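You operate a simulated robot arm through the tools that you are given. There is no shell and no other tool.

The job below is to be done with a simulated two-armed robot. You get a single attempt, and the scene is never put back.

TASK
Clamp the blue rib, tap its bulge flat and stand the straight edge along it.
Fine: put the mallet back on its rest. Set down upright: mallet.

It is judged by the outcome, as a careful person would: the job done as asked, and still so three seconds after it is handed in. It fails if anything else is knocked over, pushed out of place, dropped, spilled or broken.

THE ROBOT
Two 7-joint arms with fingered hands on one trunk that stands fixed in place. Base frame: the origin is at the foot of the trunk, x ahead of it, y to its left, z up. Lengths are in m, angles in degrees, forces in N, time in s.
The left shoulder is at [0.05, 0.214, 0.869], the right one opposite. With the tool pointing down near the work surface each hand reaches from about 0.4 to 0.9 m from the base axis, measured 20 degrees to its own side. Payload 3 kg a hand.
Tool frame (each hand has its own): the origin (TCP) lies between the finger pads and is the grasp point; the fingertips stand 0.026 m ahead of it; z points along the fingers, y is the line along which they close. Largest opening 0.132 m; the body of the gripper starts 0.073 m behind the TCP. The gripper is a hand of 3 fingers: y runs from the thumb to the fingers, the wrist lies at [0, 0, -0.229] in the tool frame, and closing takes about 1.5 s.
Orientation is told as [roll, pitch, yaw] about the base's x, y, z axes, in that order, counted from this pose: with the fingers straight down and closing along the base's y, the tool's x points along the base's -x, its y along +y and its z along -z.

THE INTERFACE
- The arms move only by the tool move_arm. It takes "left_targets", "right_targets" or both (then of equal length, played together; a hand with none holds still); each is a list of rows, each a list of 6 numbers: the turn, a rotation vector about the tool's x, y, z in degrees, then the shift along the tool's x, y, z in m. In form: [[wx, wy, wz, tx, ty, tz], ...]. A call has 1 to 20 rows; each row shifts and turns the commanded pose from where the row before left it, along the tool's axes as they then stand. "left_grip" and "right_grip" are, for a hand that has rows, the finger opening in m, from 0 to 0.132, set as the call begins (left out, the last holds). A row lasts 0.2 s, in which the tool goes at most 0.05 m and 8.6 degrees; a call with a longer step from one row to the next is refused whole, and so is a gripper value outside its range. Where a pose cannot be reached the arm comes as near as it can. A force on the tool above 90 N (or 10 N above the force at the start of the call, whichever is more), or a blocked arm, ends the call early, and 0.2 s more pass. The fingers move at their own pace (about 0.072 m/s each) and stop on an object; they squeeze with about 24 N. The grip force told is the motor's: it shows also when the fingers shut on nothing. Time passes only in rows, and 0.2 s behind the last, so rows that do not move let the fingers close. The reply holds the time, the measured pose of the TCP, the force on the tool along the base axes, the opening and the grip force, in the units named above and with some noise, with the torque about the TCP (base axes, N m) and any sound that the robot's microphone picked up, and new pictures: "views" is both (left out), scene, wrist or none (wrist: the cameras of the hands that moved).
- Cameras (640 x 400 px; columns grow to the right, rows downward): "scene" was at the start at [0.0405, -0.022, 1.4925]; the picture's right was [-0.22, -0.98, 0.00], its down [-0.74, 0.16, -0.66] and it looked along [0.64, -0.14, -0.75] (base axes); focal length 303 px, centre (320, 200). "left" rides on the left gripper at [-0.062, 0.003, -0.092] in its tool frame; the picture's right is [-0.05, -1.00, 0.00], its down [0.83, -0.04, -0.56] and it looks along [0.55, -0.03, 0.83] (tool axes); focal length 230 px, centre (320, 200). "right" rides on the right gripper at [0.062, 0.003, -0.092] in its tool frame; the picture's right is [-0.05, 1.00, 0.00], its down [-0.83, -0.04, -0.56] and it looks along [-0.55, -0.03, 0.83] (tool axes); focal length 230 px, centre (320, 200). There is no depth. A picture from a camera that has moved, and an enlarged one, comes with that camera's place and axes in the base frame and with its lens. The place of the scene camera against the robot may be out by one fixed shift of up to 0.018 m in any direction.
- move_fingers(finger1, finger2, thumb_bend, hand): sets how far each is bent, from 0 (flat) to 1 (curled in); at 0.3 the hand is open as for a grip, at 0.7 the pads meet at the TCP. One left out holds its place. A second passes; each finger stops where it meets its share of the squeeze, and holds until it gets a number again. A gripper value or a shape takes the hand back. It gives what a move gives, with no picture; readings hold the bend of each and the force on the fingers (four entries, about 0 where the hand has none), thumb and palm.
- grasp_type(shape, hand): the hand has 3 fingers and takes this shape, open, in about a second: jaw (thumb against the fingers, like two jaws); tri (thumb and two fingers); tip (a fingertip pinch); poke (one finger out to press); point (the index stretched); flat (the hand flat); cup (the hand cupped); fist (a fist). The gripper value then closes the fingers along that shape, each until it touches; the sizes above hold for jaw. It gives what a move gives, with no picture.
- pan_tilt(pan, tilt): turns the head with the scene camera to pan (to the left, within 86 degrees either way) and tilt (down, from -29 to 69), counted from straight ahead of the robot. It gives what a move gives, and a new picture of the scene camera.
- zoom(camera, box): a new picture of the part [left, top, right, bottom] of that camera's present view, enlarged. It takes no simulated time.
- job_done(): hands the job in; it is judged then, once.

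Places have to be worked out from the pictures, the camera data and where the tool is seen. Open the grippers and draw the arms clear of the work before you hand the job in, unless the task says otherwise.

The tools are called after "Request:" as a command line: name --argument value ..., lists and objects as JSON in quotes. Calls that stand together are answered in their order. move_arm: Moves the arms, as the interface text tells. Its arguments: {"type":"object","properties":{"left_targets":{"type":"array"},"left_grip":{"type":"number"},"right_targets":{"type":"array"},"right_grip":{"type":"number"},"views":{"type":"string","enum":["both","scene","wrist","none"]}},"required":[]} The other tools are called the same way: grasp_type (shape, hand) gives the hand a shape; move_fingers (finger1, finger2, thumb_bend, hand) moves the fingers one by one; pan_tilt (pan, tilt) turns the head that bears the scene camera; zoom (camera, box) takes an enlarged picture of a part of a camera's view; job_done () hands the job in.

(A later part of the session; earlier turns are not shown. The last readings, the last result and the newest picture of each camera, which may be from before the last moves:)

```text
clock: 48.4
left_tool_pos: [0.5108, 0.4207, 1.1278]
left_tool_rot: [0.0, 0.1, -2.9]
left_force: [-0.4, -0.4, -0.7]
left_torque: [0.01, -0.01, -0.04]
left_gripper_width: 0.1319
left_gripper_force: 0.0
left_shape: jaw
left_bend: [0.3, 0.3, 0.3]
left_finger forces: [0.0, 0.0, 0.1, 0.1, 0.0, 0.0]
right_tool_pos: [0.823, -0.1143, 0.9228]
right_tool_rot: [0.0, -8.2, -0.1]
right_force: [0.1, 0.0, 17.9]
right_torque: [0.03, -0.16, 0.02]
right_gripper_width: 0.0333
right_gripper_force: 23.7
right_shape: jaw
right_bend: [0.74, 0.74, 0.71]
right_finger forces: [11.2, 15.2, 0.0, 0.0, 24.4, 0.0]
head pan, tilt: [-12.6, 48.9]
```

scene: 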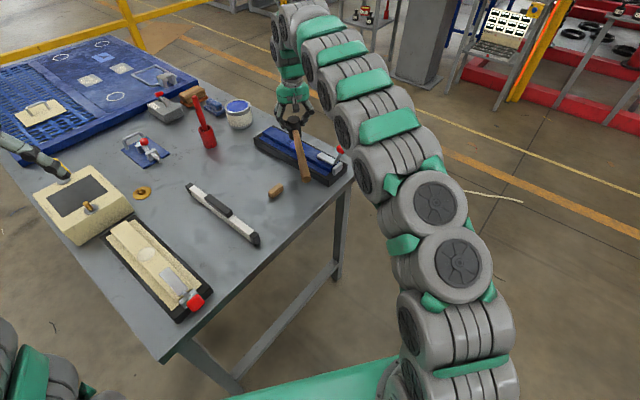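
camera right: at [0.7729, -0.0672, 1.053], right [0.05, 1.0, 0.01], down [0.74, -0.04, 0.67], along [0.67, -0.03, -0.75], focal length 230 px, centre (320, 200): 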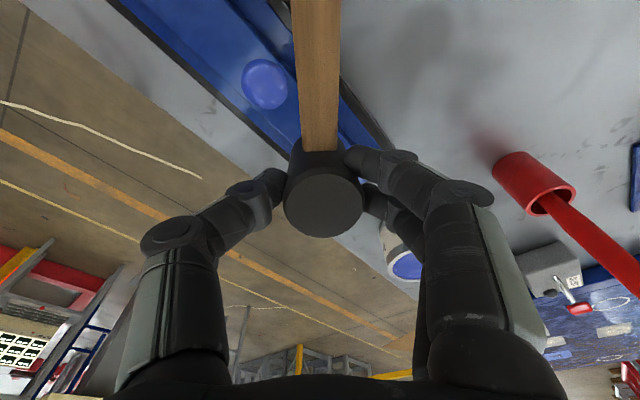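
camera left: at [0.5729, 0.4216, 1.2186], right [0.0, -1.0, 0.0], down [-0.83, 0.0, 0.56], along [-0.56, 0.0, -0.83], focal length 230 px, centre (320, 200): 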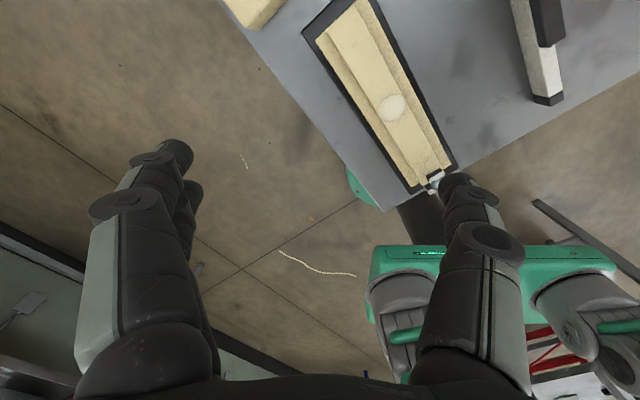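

Contact is now near TCP z=0.924. I continue with four taps from a bit higher, for more impact.

Request:
move_arm --right_targets '[[0, 0, 0, -0.0042, 0, -0.0297], [0, 0, 0, 0, 0, 0], [0, 0, 0, 0.0046, 0, 0.0322], [0, 0, 0, -0.0046, 0, -0.0322], [0, 0, 0, 0, 0, 0], [0, 0, 0, 0.0046, 0, 0.0327], [0, 0, 0, -0.0046, 0, -0.0327], [0, 0, 0, 0, 0, 0], [0, 0, 0, 0.0047, 0, 0.0332], [0, 0, 0, -0.0047, 0, -0.0332], [0, 0, 0, 0, 0, 0], [0, 0, 0, 0.0047, 0, 0.0337], [0, 0, 0, -0.0047, 0, -0.0337], [0, 0, 0, 0, 0, 0]]' --views "wrist"

Request:
zoom --camera "scene" --box '[265, 110, 335, 180]'

```text
clock: 51.4
left_tool_pos: [0.5113, 0.421, 1.1275]
left_tool_rot: [0.0, 0.0, -2.9]
left_force: [0.1, 0.2, 0.1]
left_torque: [0.01, -0.03, 0.0]
left_gripper_width: 0.132
left_gripper_force: 0.1
left_shape: jaw
left_bend: [0.3, 0.3, 0.3]
left_finger forces: [0.1, 0.0, 0.0, 0.2, 0.0, 0.1]
right_tool_pos: [0.8212, -0.1166, 0.9516]
right_tool_rot: [-0.1, -7.8, 0.0]
right_force: [0.8, -0.3, -3.3]
right_torque: [0.04, -0.11, 0.0]
right_gripper_width: 0.0324
right_gripper_force: 23.9
right_shape: jaw
right_bend: [0.73, 0.74, 0.71]
right_finger forces: [11.2, 13.6, 0.0, 0.0, 20.8, 0.0]
head pan, tilt: [-12.6, 48.9]
camera right: at [0.7474, -0.1131, 1.0337], right [0.05, 1.0, 0.01], down [0.75, -0.04, 0.66], along [0.66, -0.03, -0.75], focal length 230 px, centre (320, 200)
```

right: 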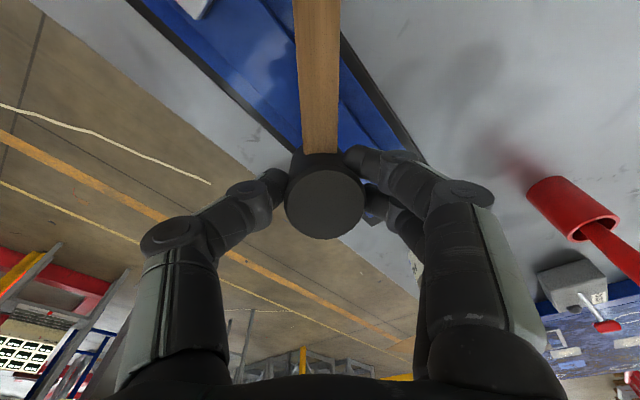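

```text
5.71 times, centred on (300, 145) of scene
camera zoom: at [0.0406, -0.0221, 1.4925], right [-0.22, -0.98, 0.0], down [-0.74, 0.16, -0.66], along [0.64, -0.14, -0.75], focal length 1731 px, centre (434, 514)
```

zoom: 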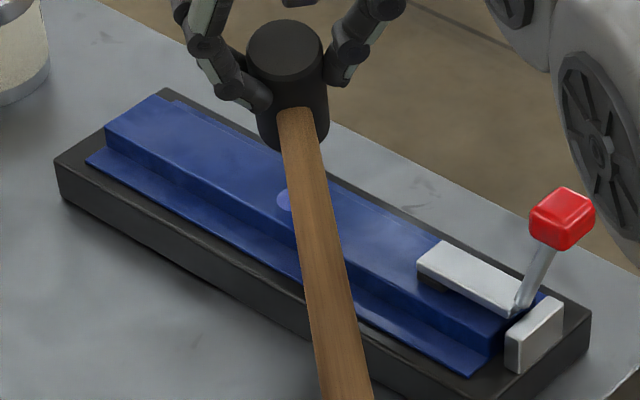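

Good progress: the patch has shrunk to half its radius. Three more taps.

Request:
move_arm --right_targets '[[0, 0, 0, 0.0047, 0.001, 0.0337], [0, 0, 0, -0.0047, 0, -0.0337], [0, 0, 0, 0, 0, 0], [0, 0, 0, 0.0047, 0, 0.0337], [0, 0, 0, -0.0047, 0, -0.0337], [0, 0, 0, 0, 0, 0], [0, 0, 0, 0.0047, 0, 0.0339], [0, 0, 0, -0.0047, 0, -0.0339], [0, 0, 0, 0, 0, 0]]' --views "none"

Request:
zoom --camera "scene" --box '[265, 110, 335, 180]'

```text
clock: 53.4
left_tool_pos: [0.5105, 0.4213, 1.1273]
left_tool_rot: [0.0, 0.0, -2.9]
left_force: [0.6, -1.1, 0.2]
left_torque: [-0.01, -0.01, -0.01]
left_gripper_width: 0.132
left_gripper_force: 0.0
left_shape: jaw
left_bend: [0.3, 0.3, 0.3]
left_finger forces: [0.0, 0.1, 0.1, 0.1, 0.1, 0.0]
right_tool_pos: [0.8211, -0.1144, 0.9514]
right_tool_rot: [0.0, -8.0, 0.0]
right_force: [0.4, -0.3, -4.0]
right_torque: [0.0, -0.1, 0.01]
right_gripper_width: 0.0325
right_gripper_force: 24.8
right_shape: jaw
right_bend: [0.73, 0.74, 0.71]
right_finger forces: [11.2, 13.6, 0.0, 0.0, 20.7, 0.0]
head pan, tilt: [-12.6, 48.9]
```

```text
5.71 times, centred on (300, 145) of scene
camera zoom: at [0.0406, -0.0221, 1.4925], right [-0.22, -0.98, 0.0], down [-0.74, 0.16, -0.66], along [0.64, -0.14, -0.75], focal length 1731 px, centre (434, 514)
```

zoom: 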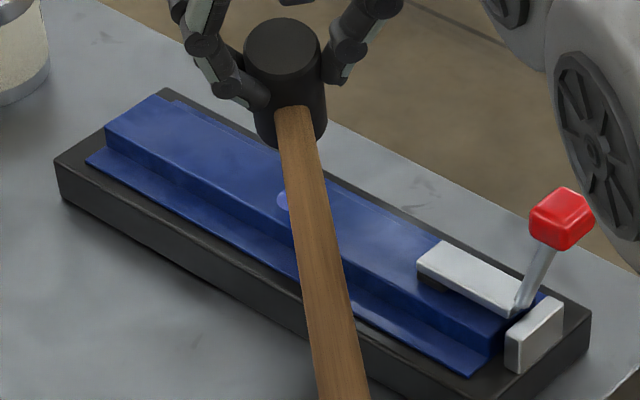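

The edge looks unchanged this time. I lift and move the mallet aside to inspect the rib.

Request:
move_arm --right_targets '[[0, 0, 0, 0, 0.035, -0.008], [0, 0, 0, 0, 0.035, -0.008], [0, 0, 0, 0, 0, 0]]' --views "wrist"

Request:
zoom --camera "scene" --box '[280, 130, 310, 160]'

Request:
zoom --camera "right" --box '[200, 0, 320, 120]'

```text
clock: 54.2
left_tool_pos: [0.5106, 0.4201, 1.1274]
left_tool_rot: [0.0, 0.0, -2.8]
left_force: [0.3, 0.9, 0.1]
left_torque: [0.01, 0.02, 0.01]
left_gripper_width: 0.132
left_gripper_force: 0.0
left_shape: jaw
left_bend: [0.3, 0.3, 0.3]
left_finger forces: [0.0, 0.1, 0.0, 0.0, 0.1, 0.0]
right_tool_pos: [0.8183, -0.0438, 0.9672]
right_tool_rot: [0.0, -7.9, 0.0]
right_force: [-0.4, 0.2, -3.9]
right_torque: [-0.02, -0.08, -0.01]
right_gripper_width: 0.0324
right_gripper_force: 23.8
right_shape: jaw
right_bend: [0.73, 0.74, 0.71]
right_finger forces: [11.3, 13.7, 0.0, 0.1, 21.1, 0.0]
head pan, tilt: [-12.6, 48.9]
camera right: at [0.7452, -0.0412, 1.0501], right [0.05, 1.0, 0.01], down [0.75, -0.04, 0.66], along [0.66, -0.03, -0.75], focal length 230 px, centre (320, 200)
```

right: 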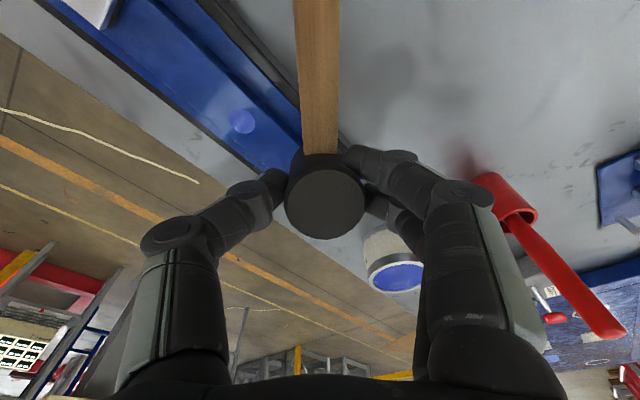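

```text
13.33 times, centred on (295, 145) of scene
camera zoom: at [0.0405, -0.022, 1.4925], right [-0.22, -0.98, 0.0], down [-0.74, 0.16, -0.66], along [0.64, -0.14, -0.75], focal length 4040 px, centre (653, 933)
```

zoom: 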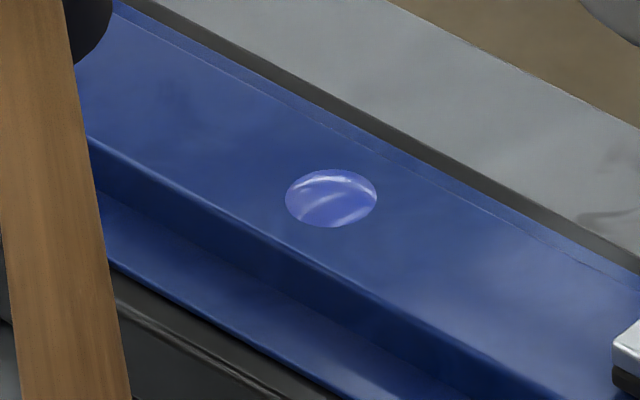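

```text
3.33 times, centred on (260, 60) of right
camera zoom: at [0.7452, -0.0412, 1.0501], right [0.05, 1.0, 0.01], down [0.75, -0.04, 0.66], along [0.66, -0.03, -0.75], focal length 767 px, centre (520, 667)
```

zoom: 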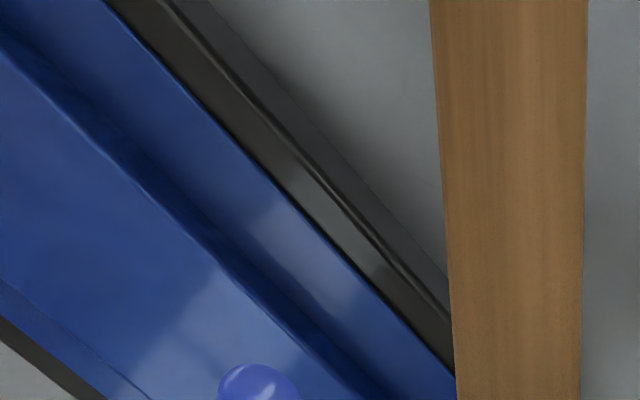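

The disc is now ~2.3 cm wide versus 3.9 cm originally and nearly flat, but ~1.5 mm seems to remain. I go back over it and give two firmer taps (4.5 cm strokes).

Request:
move_arm --right_targets '[[0, 0, 0, -0.0013, -0.0354, 0.0037], [0, 0, 0, -0.0013, -0.0354, 0.0037], [0, 0, 0, 0, 0, 0], [0, 0, 0, 0.0062, 0, 0.0441], [0, 0, 0, -0.0062, 0, -0.0441], [0, 0, 0, 0, 0, 0], [0, 0, 0, 0.0062, 0, 0.0446], [0, 0, 0, -0.0062, 0, -0.0446], [0, 0, 0, 0, 0, 0]]' --views "none"

Request:
zoom --camera "scene" --box '[265, 110, 335, 180]'

```text
clock: 56.2
left_tool_pos: [0.5108, 0.4219, 1.1269]
left_tool_rot: [0.0, -0.1, -3.0]
left_force: [0.1, 0.2, -0.1]
left_torque: [0.0, -0.02, 0.0]
left_gripper_width: 0.1319
left_gripper_force: 0.0
left_shape: jaw
left_bend: [0.3, 0.3, 0.3]
left_finger forces: [0.0, 0.0, 0.1, 0.0, 0.0, 0.0]
right_tool_pos: [0.823, -0.1135, 0.9595]
right_tool_rot: [0.0, -8.0, 0.0]
right_force: [1.1, -0.3, -3.4]
right_torque: [-0.01, -0.13, -0.05]
right_gripper_width: 0.0325
right_gripper_force: 24.1
right_shape: jaw
right_bend: [0.73, 0.74, 0.71]
right_finger forces: [11.5, 13.5, 0.0, 0.0, 20.8, 0.1]
head pan, tilt: [-12.6, 48.9]
```

```text
5.71 times, centred on (300, 145) of scene
camera zoom: at [0.0406, -0.0221, 1.4925], right [-0.22, -0.98, 0.0], down [-0.74, 0.16, -0.66], along [0.64, -0.14, -0.75], focal length 1731 px, centre (434, 514)
```

zoom: 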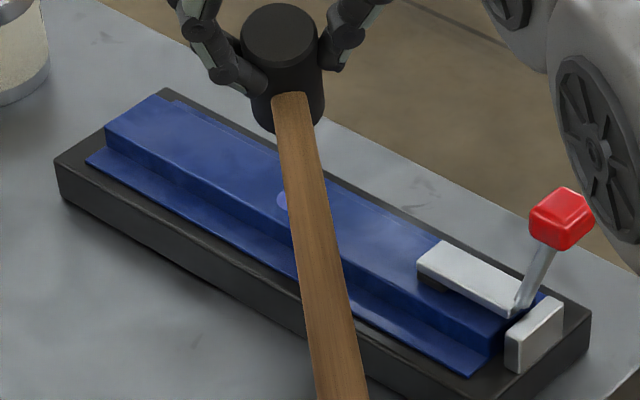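

No further change, so either it's flush or the head's edge lands on the crown first because of a slight tilt. I check the head's tilt in the wrist view.

Request:
zoom --camera "right" --box '[250, 130, 400, 260]'

Request:
zoom --camera "scene" --box '[280, 105, 330, 155]'

```text
3.08 times, centred on (325, 195) of right
camera zoom: at [0.7493, -0.1111, 1.0424], right [0.05, 1.0, 0.01], down [0.75, -0.04, 0.67], along [0.66, -0.03, -0.75], focal length 708 px, centre (305, 215)
```

zoom: 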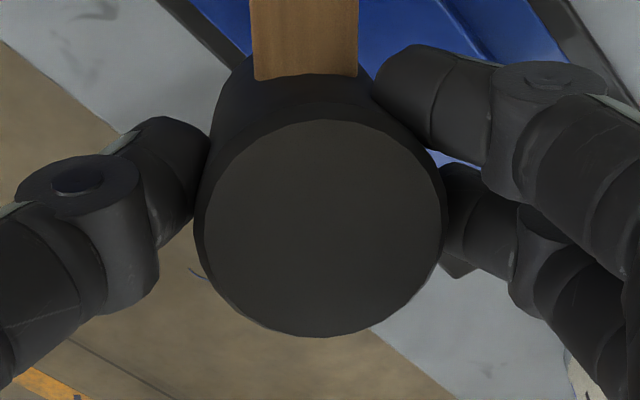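

```text
8.00 times, centred on (305, 130) of scene
camera zoom: at [0.0406, -0.0221, 1.4925], right [-0.22, -0.98, 0.0], down [-0.74, 0.16, -0.66], along [0.64, -0.14, -0.75], focal length 2424 px, centre (440, 760)
```

zoom: 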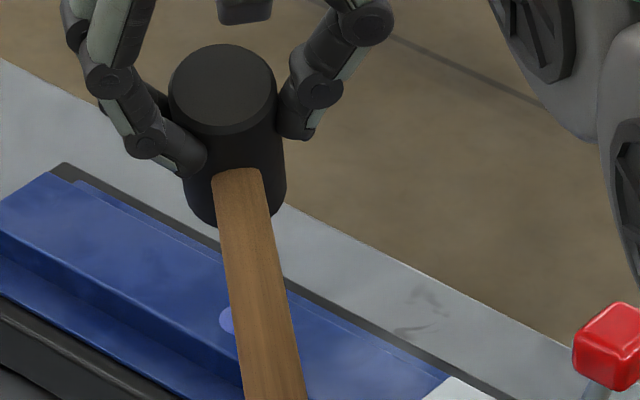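

The head has drooped to nearly 20° in the pinch, so its rear edge lands first. To know whether any bulge is left, I probe the contact height on the bulge and then on plain crown beside it.

Request:
move_arm --right_targets '[[0, 0, 0, 0.0024, 0, 0.0168], [0, 0, 0, 0.0024, 0, 0.0168], [0, 0, 0, 0, 0, 0]]' --views "none"

Request:
move_arm --right_targets '[[0, 0, 0, 0.0003, 0, 0.002], [0, 0, 0, 0, 0, 0]]' --views "none"

Request:
move_arm --right_targets '[[0, 0, 0, 0.0003, 0, 0.002], [0, 0, 0, 0, 0, 0]]' --views "none"

```text
clock: 57.0
left_tool_pos: [0.51, 0.4214, 1.1274]
left_tool_rot: [-0.1, 0.0, -2.9]
left_force: [-0.9, 0.6, 0.4]
left_torque: [0.01, 0.03, -0.04]
left_gripper_width: 0.132
left_gripper_force: 0.1
left_shape: jaw
left_bend: [0.3, 0.3, 0.3]
left_finger forces: [0.0, 0.0, 0.0, 0.0, 0.0, 0.0]
right_tool_pos: [0.8227, -0.1143, 0.9268]
right_tool_rot: [0.1, -7.9, 0.0]
right_force: [0.5, 0.5, -4.1]
right_torque: [0.0, -0.08, -0.02]
right_gripper_width: 0.0322
right_gripper_force: 23.6
right_shape: jaw
right_bend: [0.73, 0.74, 0.71]
right_finger forces: [11.4, 13.4, 0.0, 0.0, 20.8, 0.0]
head pan, tilt: [-12.6, 48.9]
```

```text
clock: 57.6
left_tool_pos: [0.5113, 0.4207, 1.1264]
left_tool_rot: [-0.1, 0.1, -3.0]
left_force: [-0.6, -1.0, 0.2]
left_torque: [0.03, 0.02, -0.01]
left_gripper_width: 0.1317
left_gripper_force: 0.0
left_shape: jaw
left_bend: [0.3, 0.3, 0.3]
left_finger forces: [0.0, 0.0, 0.1, 0.1, 0.1, 0.0]
right_tool_pos: [0.8227, -0.1147, 0.9255]
right_tool_rot: [0.0, -8.0, -0.1]
right_force: [1.1, -0.6, -4.2]
right_torque: [0.0, -0.09, 0.05]
right_gripper_width: 0.0323
right_gripper_force: 24.1
right_shape: jaw
right_bend: [0.73, 0.74, 0.71]
right_finger forces: [11.4, 13.4, 0.0, 0.0, 20.9, 0.1]
head pan, tilt: [-12.6, 48.9]
```

```text
clock: 58.2
left_tool_pos: [0.5117, 0.4205, 1.1266]
left_tool_rot: [0.1, 0.0, -3.0]
left_force: [0.5, 0.0, -0.6]
left_torque: [0.01, 0.01, 0.0]
left_gripper_width: 0.1319
left_gripper_force: 0.1
left_shape: jaw
left_bend: [0.3, 0.3, 0.3]
left_finger forces: [0.0, 0.0, 0.1, 0.0, 0.1, 0.0]
right_tool_pos: [0.8222, -0.1139, 0.9223]
right_tool_rot: [0.0, -8.0, -0.1]
right_force: [0.9, -0.5, -3.5]
right_torque: [-0.04, -0.11, -0.02]
right_gripper_width: 0.032
right_gripper_force: 24.2
right_shape: jaw
right_bend: [0.73, 0.74, 0.71]
right_finger forces: [11.5, 13.5, 0.1, 0.0, 20.7, 0.0]
head pan, tilt: [-12.6, 48.9]
```

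Still no contact at 0.9223, so it has gone lower than before. I keep stepping down.

Request:
move_arm --right_targets '[[0, 0, 0, 0.0003, 0, 0.002], [0, 0, 0, 0, 0, 0]]' --views "none"

Request:
move_arm --right_targets '[[0, 0, 0, 0.0003, 0, 0.002], [0, 0, 0, 0, 0, 0]]' --views "none"

Request:
zoom --camera "scene" --box '[270, 115, 320, 165]'

```text
clock: 58.8
left_tool_pos: [0.5107, 0.4214, 1.1268]
left_tool_rot: [0.0, 0.0, -2.9]
left_force: [-0.4, -0.4, -0.1]
left_torque: [0.01, 0.01, 0.02]
left_gripper_width: 0.1318
left_gripper_force: 0.0
left_shape: jaw
left_bend: [0.3, 0.3, 0.3]
left_finger forces: [0.1, 0.1, 0.0, 0.0, 0.1, 0.0]
right_tool_pos: [0.8221, -0.1147, 0.9193]
right_tool_rot: [0.0, -8.0, 0.1]
right_force: [-0.6, 0.2, -3.0]
right_torque: [-0.02, -0.11, 0.01]
right_gripper_width: 0.032
right_gripper_force: 23.6
right_shape: jaw
right_bend: [0.73, 0.74, 0.71]
right_finger forces: [11.3, 13.6, 0.0, 0.0, 21.0, 0.0]
head pan, tilt: [-12.6, 48.9]
```

```text
clock: 59.4
left_tool_pos: [0.5109, 0.4207, 1.1274]
left_tool_rot: [0.1, 0.0, -3.0]
left_force: [-0.4, 0.5, 0.7]
left_torque: [0.0, 0.03, 0.05]
left_gripper_width: 0.1319
left_gripper_force: 0.0
left_shape: jaw
left_bend: [0.3, 0.3, 0.3]
left_finger forces: [0.0, 0.1, 0.1, 0.0, 0.0, 0.0]
right_tool_pos: [0.8224, -0.1146, 0.9199]
right_tool_rot: [-0.1, -8.1, 0.0]
right_force: [-1.5, 0.1, 11.6]
right_torque: [0.03, -0.11, 0.02]
right_gripper_width: 0.0322
right_gripper_force: 23.9
right_shape: jaw
right_bend: [0.73, 0.74, 0.71]
right_finger forces: [11.5, 14.6, 0.1, 0.0, 22.9, 0.0]
head pan, tilt: [-12.6, 48.9]
```

```text
8.00 times, centred on (295, 140) of scene
camera zoom: at [0.0403, -0.022, 1.4925], right [-0.22, -0.98, 0.0], down [-0.74, 0.16, -0.66], along [0.64, -0.14, -0.75], focal length 2424 px, centre (520, 680)
```

zoom: 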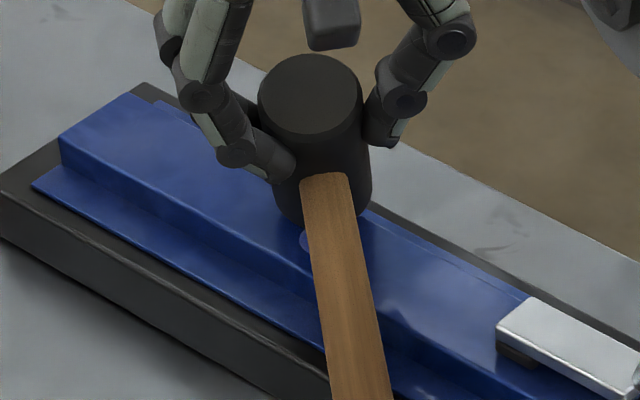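

Contact at 0.920 but the picture shows the head resting on plain crown just beyond the patch. So the strokes must land ~1.5 cm nearer; I raise, uncurl the tilt by 6°, and shift back 1 cm.

Request:
move_arm --right_targets '[[0, 0, 0, -0.0042, 0, -0.0297], [0, 6, 0, 0, 0, 0], [0, 0, 0, 0.01, 0, -0.0003], [0, 0, 0, 0.0007, 0, 0.02], [0, 0, 0, 0, 0, 0]]' --views "wrist"

Request:
zoom --camera "scene" --box '[270, 115, 320, 165]'

```text
clock: 60.6
left_tool_pos: [0.5117, 0.4208, 1.1266]
left_tool_rot: [0.0, 0.0, -2.9]
left_force: [-0.5, 1.2, 0.7]
left_torque: [0.03, -0.01, 0.01]
left_gripper_width: 0.1318
left_gripper_force: 0.0
left_shape: jaw
left_bend: [0.3, 0.3, 0.3]
left_finger forces: [0.0, 0.0, 0.0, 0.0, 0.2, 0.1]
right_tool_pos: [0.8133, -0.1145, 0.9282]
right_tool_rot: [-0.1, -2.0, 0.0]
right_force: [0.4, 0.0, -3.5]
right_torque: [-0.01, -0.09, 0.0]
right_gripper_width: 0.0321
right_gripper_force: 24.1
right_shape: jaw
right_bend: [0.73, 0.74, 0.71]
right_finger forces: [11.3, 13.6, 0.0, 0.0, 20.7, 0.1]
head pan, tilt: [-12.6, 48.9]
camera right: at [0.7483, -0.1113, 1.0172], right [0.05, 1.0, 0.0], down [0.81, -0.04, 0.58], along [0.58, -0.03, -0.81], focal length 230 px, centre (320, 200)
```

right: 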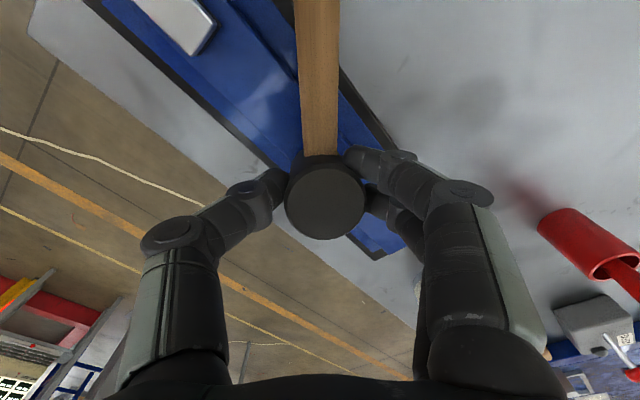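

```text
8.00 times, centred on (295, 140) of scene
camera zoom: at [0.0406, -0.0221, 1.4925], right [-0.22, -0.98, 0.0], down [-0.74, 0.16, -0.66], along [0.64, -0.14, -0.75], focal length 2424 px, centre (520, 680)
```

zoom: 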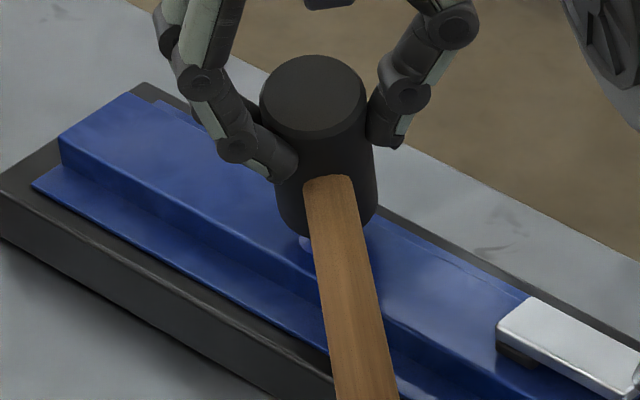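

With the head lowered 8 mm the rear edge would land just behind the patch centre; I nudge forward 4 mm, raise, and give three taps there.

Request:
move_arm --right_targets '[[0, 0, 0, -0.0046, 0, -0.0169], [0, 0, 0, 0, 0, 0], [0, 0, 0, 0.0011, 0, 0.031], [0, 0, 0, -0.0011, 0, -0.031], [0, 0, 0, 0, 0, 0], [0, 0, 0, 0.0011, 0, 0.031], [0, 0, 0, -0.0011, 0, -0.031], [0, 0, 0, 0, 0, 0], [0, 0, 0, 0.0011, 0, 0.032], [0, 0, 0, -0.0011, 0, -0.032], [0, 0, 0, 0, 0, 0]]' --views "wrist"

Request:
zoom --camera "scene" --box '[270, 115, 320, 165]'

```text
clock: 63.0
left_tool_pos: [0.5102, 0.421, 1.1269]
left_tool_rot: [0.0, 0.0, -2.9]
left_force: [0.1, -0.1, -0.3]
left_torque: [0.02, 0.01, -0.04]
left_gripper_width: 0.1319
left_gripper_force: 0.1
left_shape: jaw
left_bend: [0.3, 0.3, 0.3]
left_finger forces: [0.0, 0.0, 0.1, 0.0, 0.1, 0.0]
right_tool_pos: [0.8161, -0.1155, 0.9448]
right_tool_rot: [0.1, -2.0, 0.0]
right_force: [-0.7, 0.8, -4.0]
right_torque: [-0.01, -0.12, 0.0]
right_gripper_width: 0.0321
right_gripper_force: 23.8
right_shape: jaw
right_bend: [0.73, 0.74, 0.71]
right_finger forces: [11.4, 13.8, 0.1, 0.0, 20.8, 0.0]
head pan, tilt: [-12.6, 48.9]
camera right: at [0.7518, -0.1122, 1.0344], right [0.05, 1.0, 0.0], down [0.81, -0.04, 0.58], along [0.58, -0.03, -0.81], focal length 230 px, centre (320, 200)
```

right: 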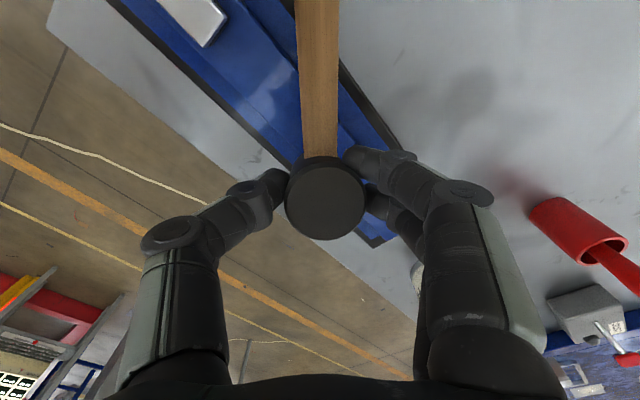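

```text
8.00 times, centred on (295, 140) of scene
camera zoom: at [0.0406, -0.0221, 1.4925], right [-0.22, -0.98, 0.0], down [-0.74, 0.16, -0.66], along [0.64, -0.14, -0.75], focal length 2424 px, centre (520, 680)
```

zoom: 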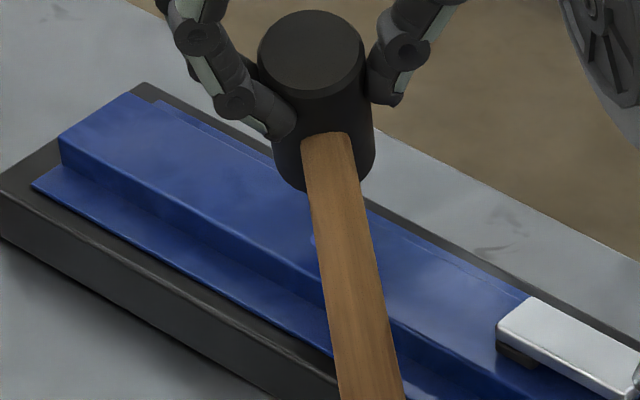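

The patch has nearly vanished (only a sliver left of the handle). Three more taps at the same spot.

Request:
move_arm --right_targets '[[0, 0, 0, 0.0011, 0, 0.032], [0, 0, 0, -0.0011, 0, -0.032], [0, 0, 0, 0, 0, 0], [0, 0, 0, 0.0012, 0, 0.033], [0, 0, 0, -0.0012, 0, -0.033], [0, 0, 0, 0, 0, 0], [0, 0, 0, 0.0012, 0, 0.033], [0, 0, 0, -0.0012, 0, -0.033], [0, 0, 0, 0, 0, 0], [0, 0, 0, 0, 0.035, -0.01], [0, 0, 0, 0, 0.035, -0.01], [0, 0, 0, 0, 0, 0]]' --views "wrist"

Request:
zoom --camera "scene" --box '[280, 130, 310, 160]'

Request:
zoom --camera "right" --box '[200, 0, 320, 160]'

```text
clock: 65.6
left_tool_pos: [0.5122, 0.4216, 1.1256]
left_tool_rot: [0.1, 0.0, -2.9]
left_force: [-0.7, 1.1, 0.1]
left_torque: [-0.01, -0.01, -0.01]
left_gripper_width: 0.1318
left_gripper_force: 0.0
left_shape: jaw
left_bend: [0.3, 0.3, 0.3]
left_finger forces: [0.1, 0.0, 0.1, 0.1, 0.0, 0.0]
right_tool_pos: [0.8142, -0.0438, 0.9646]
right_tool_rot: [0.0, -2.0, 0.0]
right_force: [-0.2, 1.2, -4.9]
right_torque: [0.0, -0.09, 0.0]
right_gripper_width: 0.0313
right_gripper_force: 23.8
right_shape: jaw
right_bend: [0.73, 0.74, 0.71]
right_finger forces: [11.2, 14.0, 0.1, 0.0, 21.4, 0.0]
head pan, tilt: [-12.6, 48.9]
camera right: at [0.7502, -0.0413, 1.0544], right [0.05, 1.0, 0.0], down [0.81, -0.04, 0.58], along [0.58, -0.03, -0.81], focal length 230 px, centre (320, 200)
```

right: 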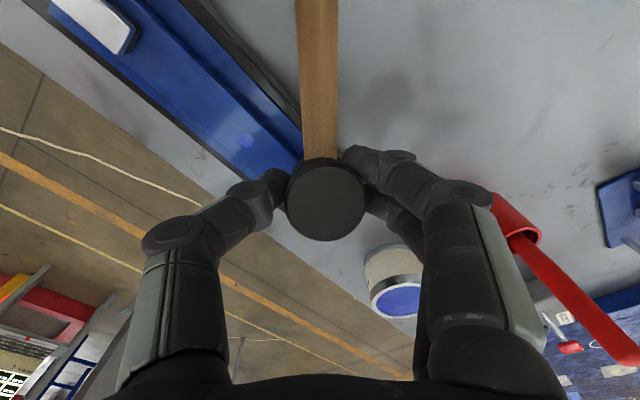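

```text
13.33 times, centred on (295, 145) of scene
camera zoom: at [0.0405, -0.022, 1.4925], right [-0.22, -0.98, 0.0], down [-0.74, 0.16, -0.66], along [0.64, -0.14, -0.75], focal length 4040 px, centre (653, 933)
```

zoom: 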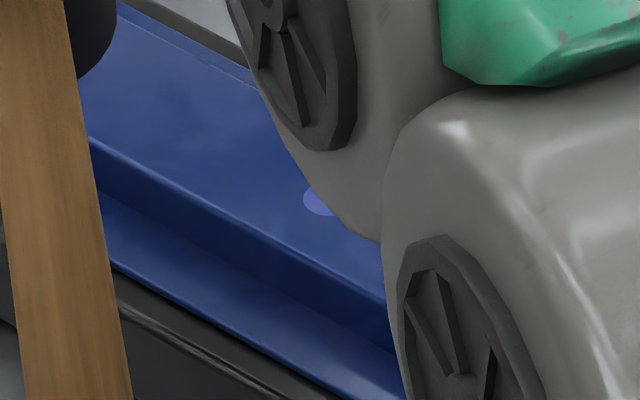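

```text
2.50 times, centred on (260, 80) of right
camera zoom: at [0.7502, -0.0413, 1.0544], right [0.05, 1.0, 0.0], down [0.81, -0.04, 0.58], along [0.58, -0.03, -0.81], focal length 575 px, centre (470, 500)
```

zoom: 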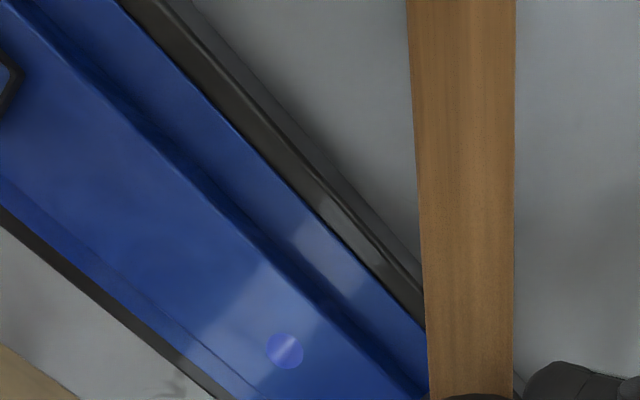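

The disc is now only ~1.4 cm across, under a millimetre high. I return and give four more taps to finish it flush.

Request:
move_arm --right_targets '[[0, 0, 0, -0.001, -0.0354, 0.01], [0, 0, 0, -0.001, -0.0354, 0.01], [0, 0, 0, 0, 0, 0], [0, 0, 0, 0.0012, 0, 0.033], [0, 0, 0, -0.0012, 0, -0.033], [0, 0, 0, 0, 0, 0], [0, 0, 0, 0.0012, 0, 0.034], [0, 0, 0, -0.0012, 0, -0.034], [0, 0, 0, 0, 0, 0], [0, 0, 0, 0.0022, 0, 0.034], [0, 0, 0, -0.0022, 0, -0.034], [0, 0, 0, 0, 0, 0], [0, 0, 0, 0.0002, 0, 0.034], [0, 0, 0, -0.0002, 0, -0.034], [0, 0, 0, 0, 0, 0]]' --views "wrist"

Request:
zoom --camera "scene" --box '[270, 115, 320, 165]'

```text
clock: 68.8
left_tool_pos: [0.5108, 0.421, 1.1272]
left_tool_rot: [0.0, -0.1, -2.9]
left_force: [-0.6, -0.5, -0.1]
left_torque: [0.02, -0.02, 0.03]
left_gripper_width: 0.1322
left_gripper_force: 0.0
left_shape: jaw
left_bend: [0.3, 0.3, 0.3]
left_finger forces: [0.1, 0.0, 0.1, 0.0, 0.0, 0.0]
right_tool_pos: [0.8186, -0.1148, 0.9452]
right_tool_rot: [0.0, -2.0, 0.0]
right_force: [-1.0, -0.6, -4.5]
right_torque: [0.01, -0.07, -0.01]
right_gripper_width: 0.0315
right_gripper_force: 24.0
right_shape: jaw
right_bend: [0.73, 0.74, 0.71]
right_finger forces: [10.5, 14.2, 0.0, 0.1, 19.0, 0.0]
head pan, tilt: [-12.6, 48.9]
camera right: at [0.7536, -0.1121, 1.0348], right [0.05, 1.0, 0.0], down [0.81, -0.04, 0.58], along [0.58, -0.03, -0.81], focal length 230 px, centre (320, 200)
```

right: 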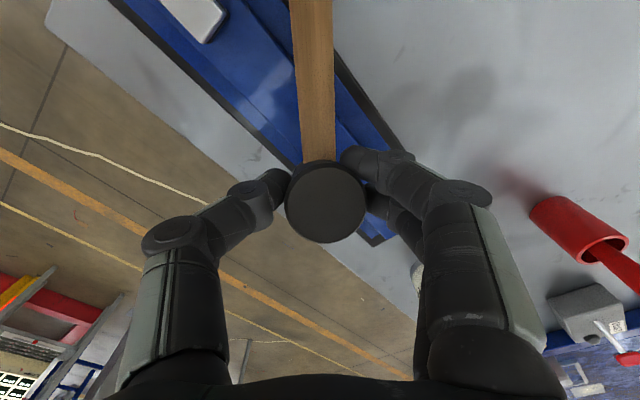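

```text
8.00 times, centred on (295, 140) of scene
camera zoom: at [0.0406, -0.0221, 1.4925], right [-0.22, -0.98, 0.0], down [-0.74, 0.16, -0.66], along [0.64, -0.14, -0.75], focal length 2424 px, centre (520, 680)
```

zoom: 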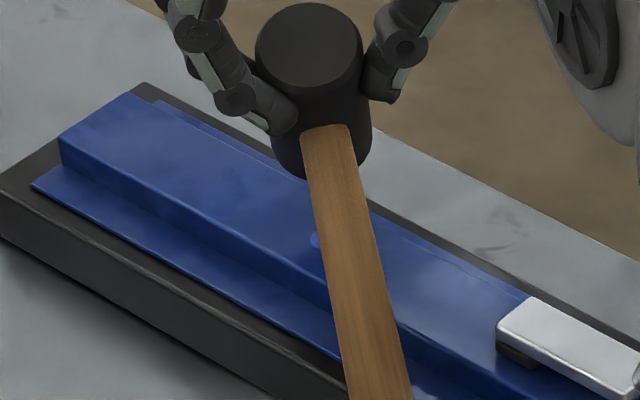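

The patch hasn't shrunk further and the head now droops more, shifting where its edge lands. I lower near the surface to see exactly where the edge sits relative to the patch.

Request:
move_arm --right_targets '[[0, 0, 0, 0.0008, 0, 0.024], [0, 0, 0, 0, 0, 0]]' --views "wrist"

Request:
zoom --camera "scene" --box '[275, 125, 315, 165]'

Request:
zoom --camera "right" --box '[270, 80, 370, 180]'

```text
clock: 69.4
left_tool_pos: [0.5113, 0.4215, 1.1274]
left_tool_rot: [0.0, 0.1, -2.9]
left_force: [0.7, 0.7, -0.6]
left_torque: [0.01, 0.0, -0.02]
left_gripper_width: 0.1317
left_gripper_force: 0.1
left_shape: jaw
left_bend: [0.3, 0.3, 0.3]
left_finger forces: [0.0, 0.0, 0.1, 0.0, 0.0, 0.0]
right_tool_pos: [0.8189, -0.1146, 0.9206]
right_tool_rot: [0.0, -1.9, 0.0]
right_force: [0.0, 0.6, -3.4]
right_torque: [0.02, -0.11, 0.03]
right_gripper_width: 0.032
right_gripper_force: 24.2
right_shape: jaw
right_bend: [0.73, 0.74, 0.71]
right_finger forces: [10.1, 14.1, 0.0, 0.1, 18.9, 0.0]
head pan, tilt: [-12.6, 48.9]
camera right: at [0.7542, -0.1116, 1.0101], right [0.05, 1.0, 0.0], down [0.81, -0.04, 0.58], along [0.58, -0.03, -0.81], focal length 230 px, centre (320, 200)
```

right: 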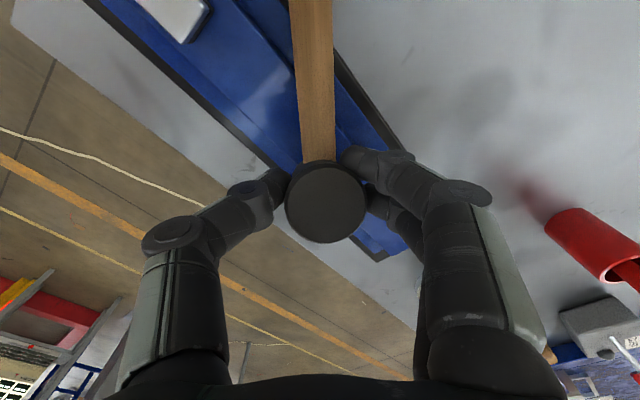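

```text
10.00 times, centred on (295, 145) of scene
camera zoom: at [0.0406, -0.0221, 1.4925], right [-0.22, -0.98, 0.0], down [-0.74, 0.16, -0.66], along [0.64, -0.14, -0.75], focal length 3030 px, centre (570, 750)
```

zoom: 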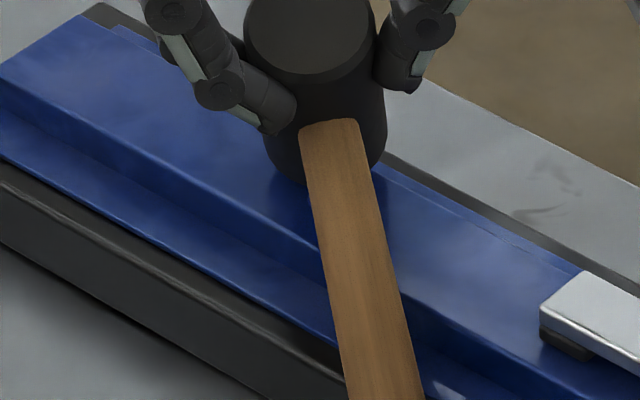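

```text
4.00 times, centred on (320, 130) of right
camera zoom: at [0.7542, -0.1116, 1.0101], right [0.05, 1.0, 0.0], down [0.81, -0.04, 0.58], along [0.58, -0.03, -0.81], focal length 920 px, centre (320, 480)
```

zoom: 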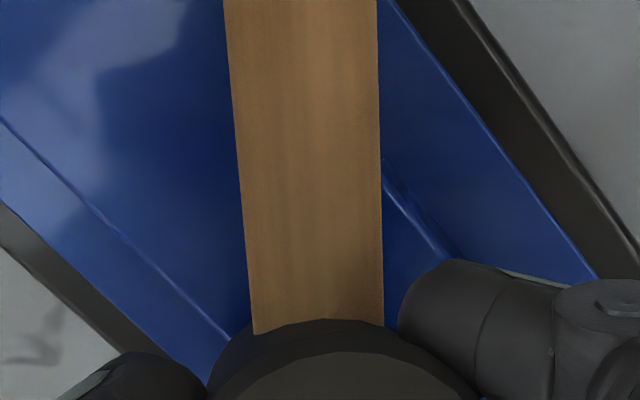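

The head's rear edge sits just at the far rim of the patch. Before more taps I check how low the handle's tail hangs.

Request:
zoom --camera "scene" --box '[250, 110, 360, 220]'

```text
3.64 times, centred on (305, 165) of scene
camera zoom: at [0.0406, -0.0221, 1.4925], right [-0.22, -0.98, 0.0], down [-0.74, 0.16, -0.66], along [0.64, -0.14, -0.75], focal length 1102 px, centre (374, 327)
```

zoom: 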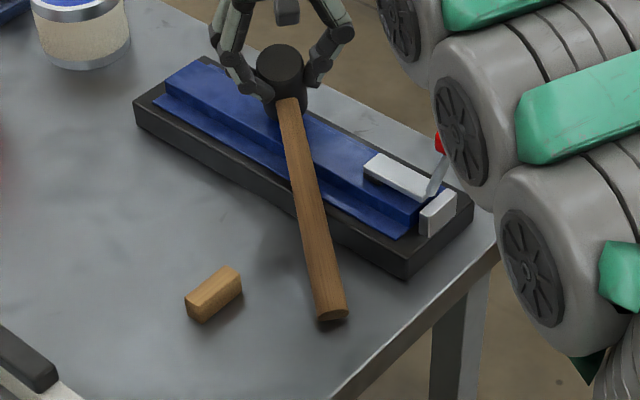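

The tail hangs just above the table. I raise, shift back 8 mm so the edge strikes the patch centre, and tap three times.

Request:
move_arm --right_targets '[[0, 0, 0, 0.0072, 0, -0.0242], [0, 0, 0, 0, 0, 0], [0, 0, 0, 0.0011, 0, 0.032], [0, 0, 0, -0.0011, 0, -0.032], [0, 0, 0, 0, 0, 0], [0, 0, 0, 0.0012, 0, 0.033], [0, 0, 0, -0.0012, 0, -0.033], [0, 0, 0, 0, 0, 0], [0, 0, 0, 0.0012, 0, 0.033], [0, 0, 0, -0.0012, 0, -0.033], [0, 0, 0, 0, 0, 0]]' --views "none"

Request:
zoom --camera "scene" --box '[275, 125, 315, 165]'

```text
clock: 71.8
left_tool_pos: [0.5104, 0.4213, 1.1264]
left_tool_rot: [0.1, 0.0, -2.9]
left_force: [-0.4, -0.4, 0.2]
left_torque: [0.0, 0.0, 0.0]
left_gripper_width: 0.1318
left_gripper_force: 0.0
left_shape: jaw
left_bend: [0.3, 0.3, 0.3]
left_finger forces: [0.0, 0.0, 0.0, 0.1, 0.0, 0.0]
right_tool_pos: [0.8103, -0.115, 0.9444]
right_tool_rot: [0.0, -1.8, 0.0]
right_force: [0.2, 0.0, -4.2]
right_torque: [-0.02, -0.09, 0.01]
right_gripper_width: 0.0316
right_gripper_force: 23.6
right_shape: jaw
right_bend: [0.74, 0.74, 0.71]
right_finger forces: [10.1, 14.0, 0.0, 0.1, 18.9, 0.0]
head pan, tilt: [-12.6, 48.9]
```

```text
10.00 times, centred on (295, 145) of scene
camera zoom: at [0.0406, -0.0221, 1.4925], right [-0.22, -0.98, 0.0], down [-0.74, 0.16, -0.66], along [0.64, -0.14, -0.75], focal length 3030 px, centre (570, 750)
```

zoom: 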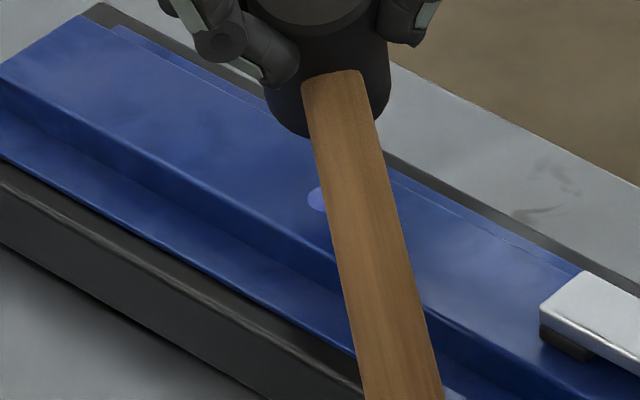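

The patch seems unchanged (radius ~7 mm). I lower and hold again to check whether this stroke position actually contacts it.

Request:
move_arm --right_targets '[[0, 0, 0, 0.0008, 0, 0.0244], [0, 0, 0, 0, 0, 0]]' --views "none"

Request:
zoom --camera "scene" --box '[275, 125, 315, 165]'

Request:
move_arm --right_targets '[[0, 0, 0, 0.0001, 0, 0.003], [0, 0, 0, 0, 0, 0]]' --views "none"

Request:
zoom --camera "scene" --box '[275, 125, 315, 165]'

```text
clock: 72.4
left_tool_pos: [0.5102, 0.4211, 1.127]
left_tool_rot: [0.0, 0.0, -3.0]
left_force: [0.0, 1.5, -0.1]
left_torque: [-0.02, 0.0, 0.03]
left_gripper_width: 0.132
left_gripper_force: 0.0
left_shape: jaw
left_bend: [0.3, 0.3, 0.3]
left_finger forces: [0.0, 0.0, 0.0, 0.1, 0.1, 0.0]
right_tool_pos: [0.8096, -0.1146, 0.9218]
right_tool_rot: [0.0, -1.9, 0.0]
right_force: [-0.3, -0.1, -3.5]
right_torque: [0.03, -0.07, -0.01]
right_gripper_width: 0.0315
right_gripper_force: 24.3
right_shape: jaw
right_bend: [0.74, 0.74, 0.71]
right_finger forces: [9.6, 14.0, 0.0, 0.0, 18.6, 0.0]
head pan, tilt: [-12.6, 48.9]
```

```text
10.00 times, centred on (295, 145) of scene
camera zoom: at [0.0406, -0.0221, 1.4925], right [-0.22, -0.98, 0.0], down [-0.74, 0.16, -0.66], along [0.64, -0.14, -0.75], focal length 3030 px, centre (570, 750)
```

zoom: 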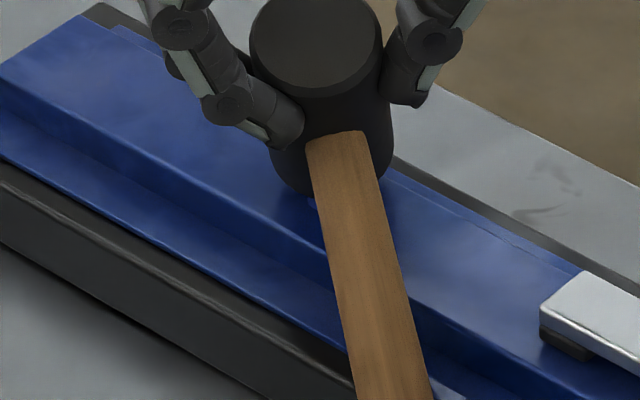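

```text
clock: 73.0
left_tool_pos: [0.5108, 0.421, 1.128]
left_tool_rot: [0.0, 0.0, -3.0]
left_force: [0.0, -0.1, 0.5]
left_torque: [-0.02, 0.01, -0.02]
left_gripper_width: 0.1317
left_gripper_force: 0.1
left_shape: jaw
left_bend: [0.3, 0.3, 0.3]
left_finger forces: [0.0, 0.0, 0.0, 0.0, 0.0, 0.0]
right_tool_pos: [0.8102, -0.1144, 0.9176]
right_tool_rot: [0.0, -1.9, 0.1]
right_force: [-0.7, 0.5, 0.3]
right_torque: [0.03, -0.06, -0.01]
right_gripper_width: 0.0317
right_gripper_force: 23.8
right_shape: jaw
right_bend: [0.74, 0.74, 0.71]
right_finger forces: [9.4, 13.8, 0.0, 0.1, 18.8, 0.1]
head pan, tilt: [-12.6, 48.9]
```

```text
10.00 times, centred on (295, 145) of scene
camera zoom: at [0.0405, -0.022, 1.4925], right [-0.22, -0.98, 0.0], down [-0.74, 0.16, -0.66], along [0.64, -0.14, -0.75], focal length 3030 px, centre (570, 750)
```

zoom: 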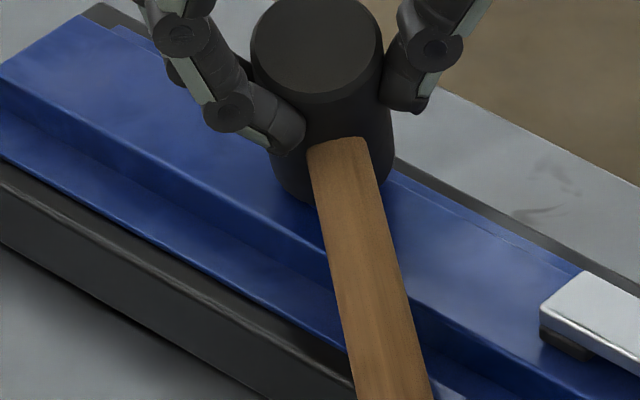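

The rear edge is now right over the patch with contact at 0.918. I make two stronger taps here to see if anything still moves.

Request:
move_arm --right_targets '[[0, 0, 0, -0.0012, 0, -0.035], [0, 0, 0, 0, 0, 0], [0, 0, 0, 0.0015, 0, 0.042], [0, 0, 0, -0.0015, 0, -0.042], [0, 0, 0, 0, 0, 0], [0, 0, 0, 0.0015, 0, 0.043], [0, 0, 0, -0.0015, 0, -0.043], [0, 0, 0, 0, 0, 0], [0, 0, 0, 0, 0.04, -0.005], [0, 0, 0, 0, 0.04, -0.005], [0, 0, 0, 0, 0, 0]]' --views "wrist"

Request:
zoom --camera "scene" --box '[280, 130, 310, 160]'

Request:
zoom --camera "right" --box '[190, 80, 290, 180]'

```text
clock: 75.4
left_tool_pos: [0.5107, 0.4212, 1.1277]
left_tool_rot: [-0.1, 0.1, -2.9]
left_force: [0.3, -0.6, 0.7]
left_torque: [0.0, 0.01, -0.03]
left_gripper_width: 0.132
left_gripper_force: 0.0
left_shape: jaw
left_bend: [0.3, 0.3, 0.3]
left_finger forces: [0.1, 0.0, 0.0, 0.0, 0.1, 0.0]
right_tool_pos: [0.8107, -0.0362, 0.9632]
right_tool_rot: [0.0, -2.0, 0.1]
right_force: [0.0, 0.9, -4.7]
right_torque: [-0.04, -0.1, 0.0]
right_gripper_width: 0.0311
right_gripper_force: 24.1
right_shape: jaw
right_bend: [0.74, 0.74, 0.71]
right_finger forces: [9.8, 14.3, 0.0, 0.0, 18.9, 0.0]
head pan, tilt: [-12.6, 48.9]
camera right: at [0.7456, -0.033, 1.0527], right [0.05, 1.0, 0.0], down [0.81, -0.04, 0.58], along [0.58, -0.03, -0.81], focal length 230 px, centre (320, 200)
```

right: 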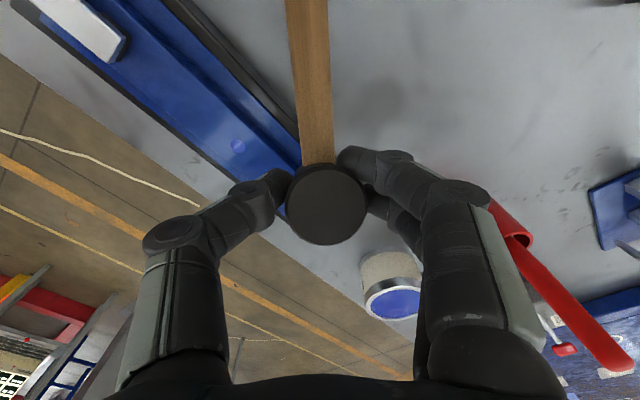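

```text
13.33 times, centred on (295, 145) of scene
camera zoom: at [0.0405, -0.022, 1.4925], right [-0.22, -0.98, 0.0], down [-0.74, 0.16, -0.66], along [0.64, -0.14, -0.75], focal length 4040 px, centre (653, 933)
```

zoom: 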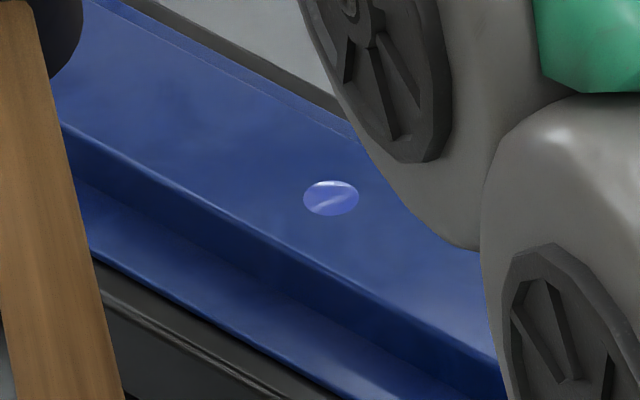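

```text
4.00 times, centred on (240, 130) of right
camera zoom: at [0.7456, -0.033, 1.0527], right [0.05, 1.0, 0.0], down [0.81, -0.04, 0.58], along [0.58, -0.03, -0.81], focal length 920 px, centre (640, 480)
```

zoom: 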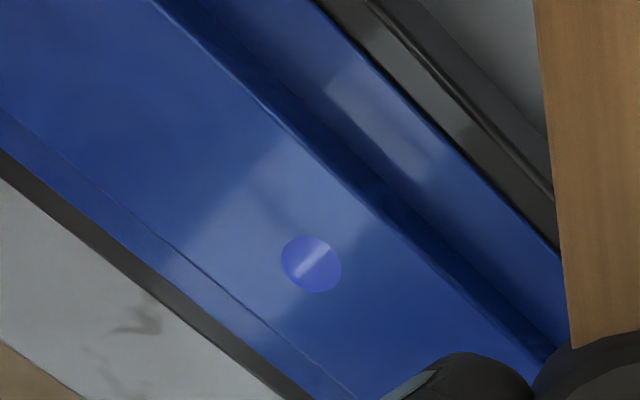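

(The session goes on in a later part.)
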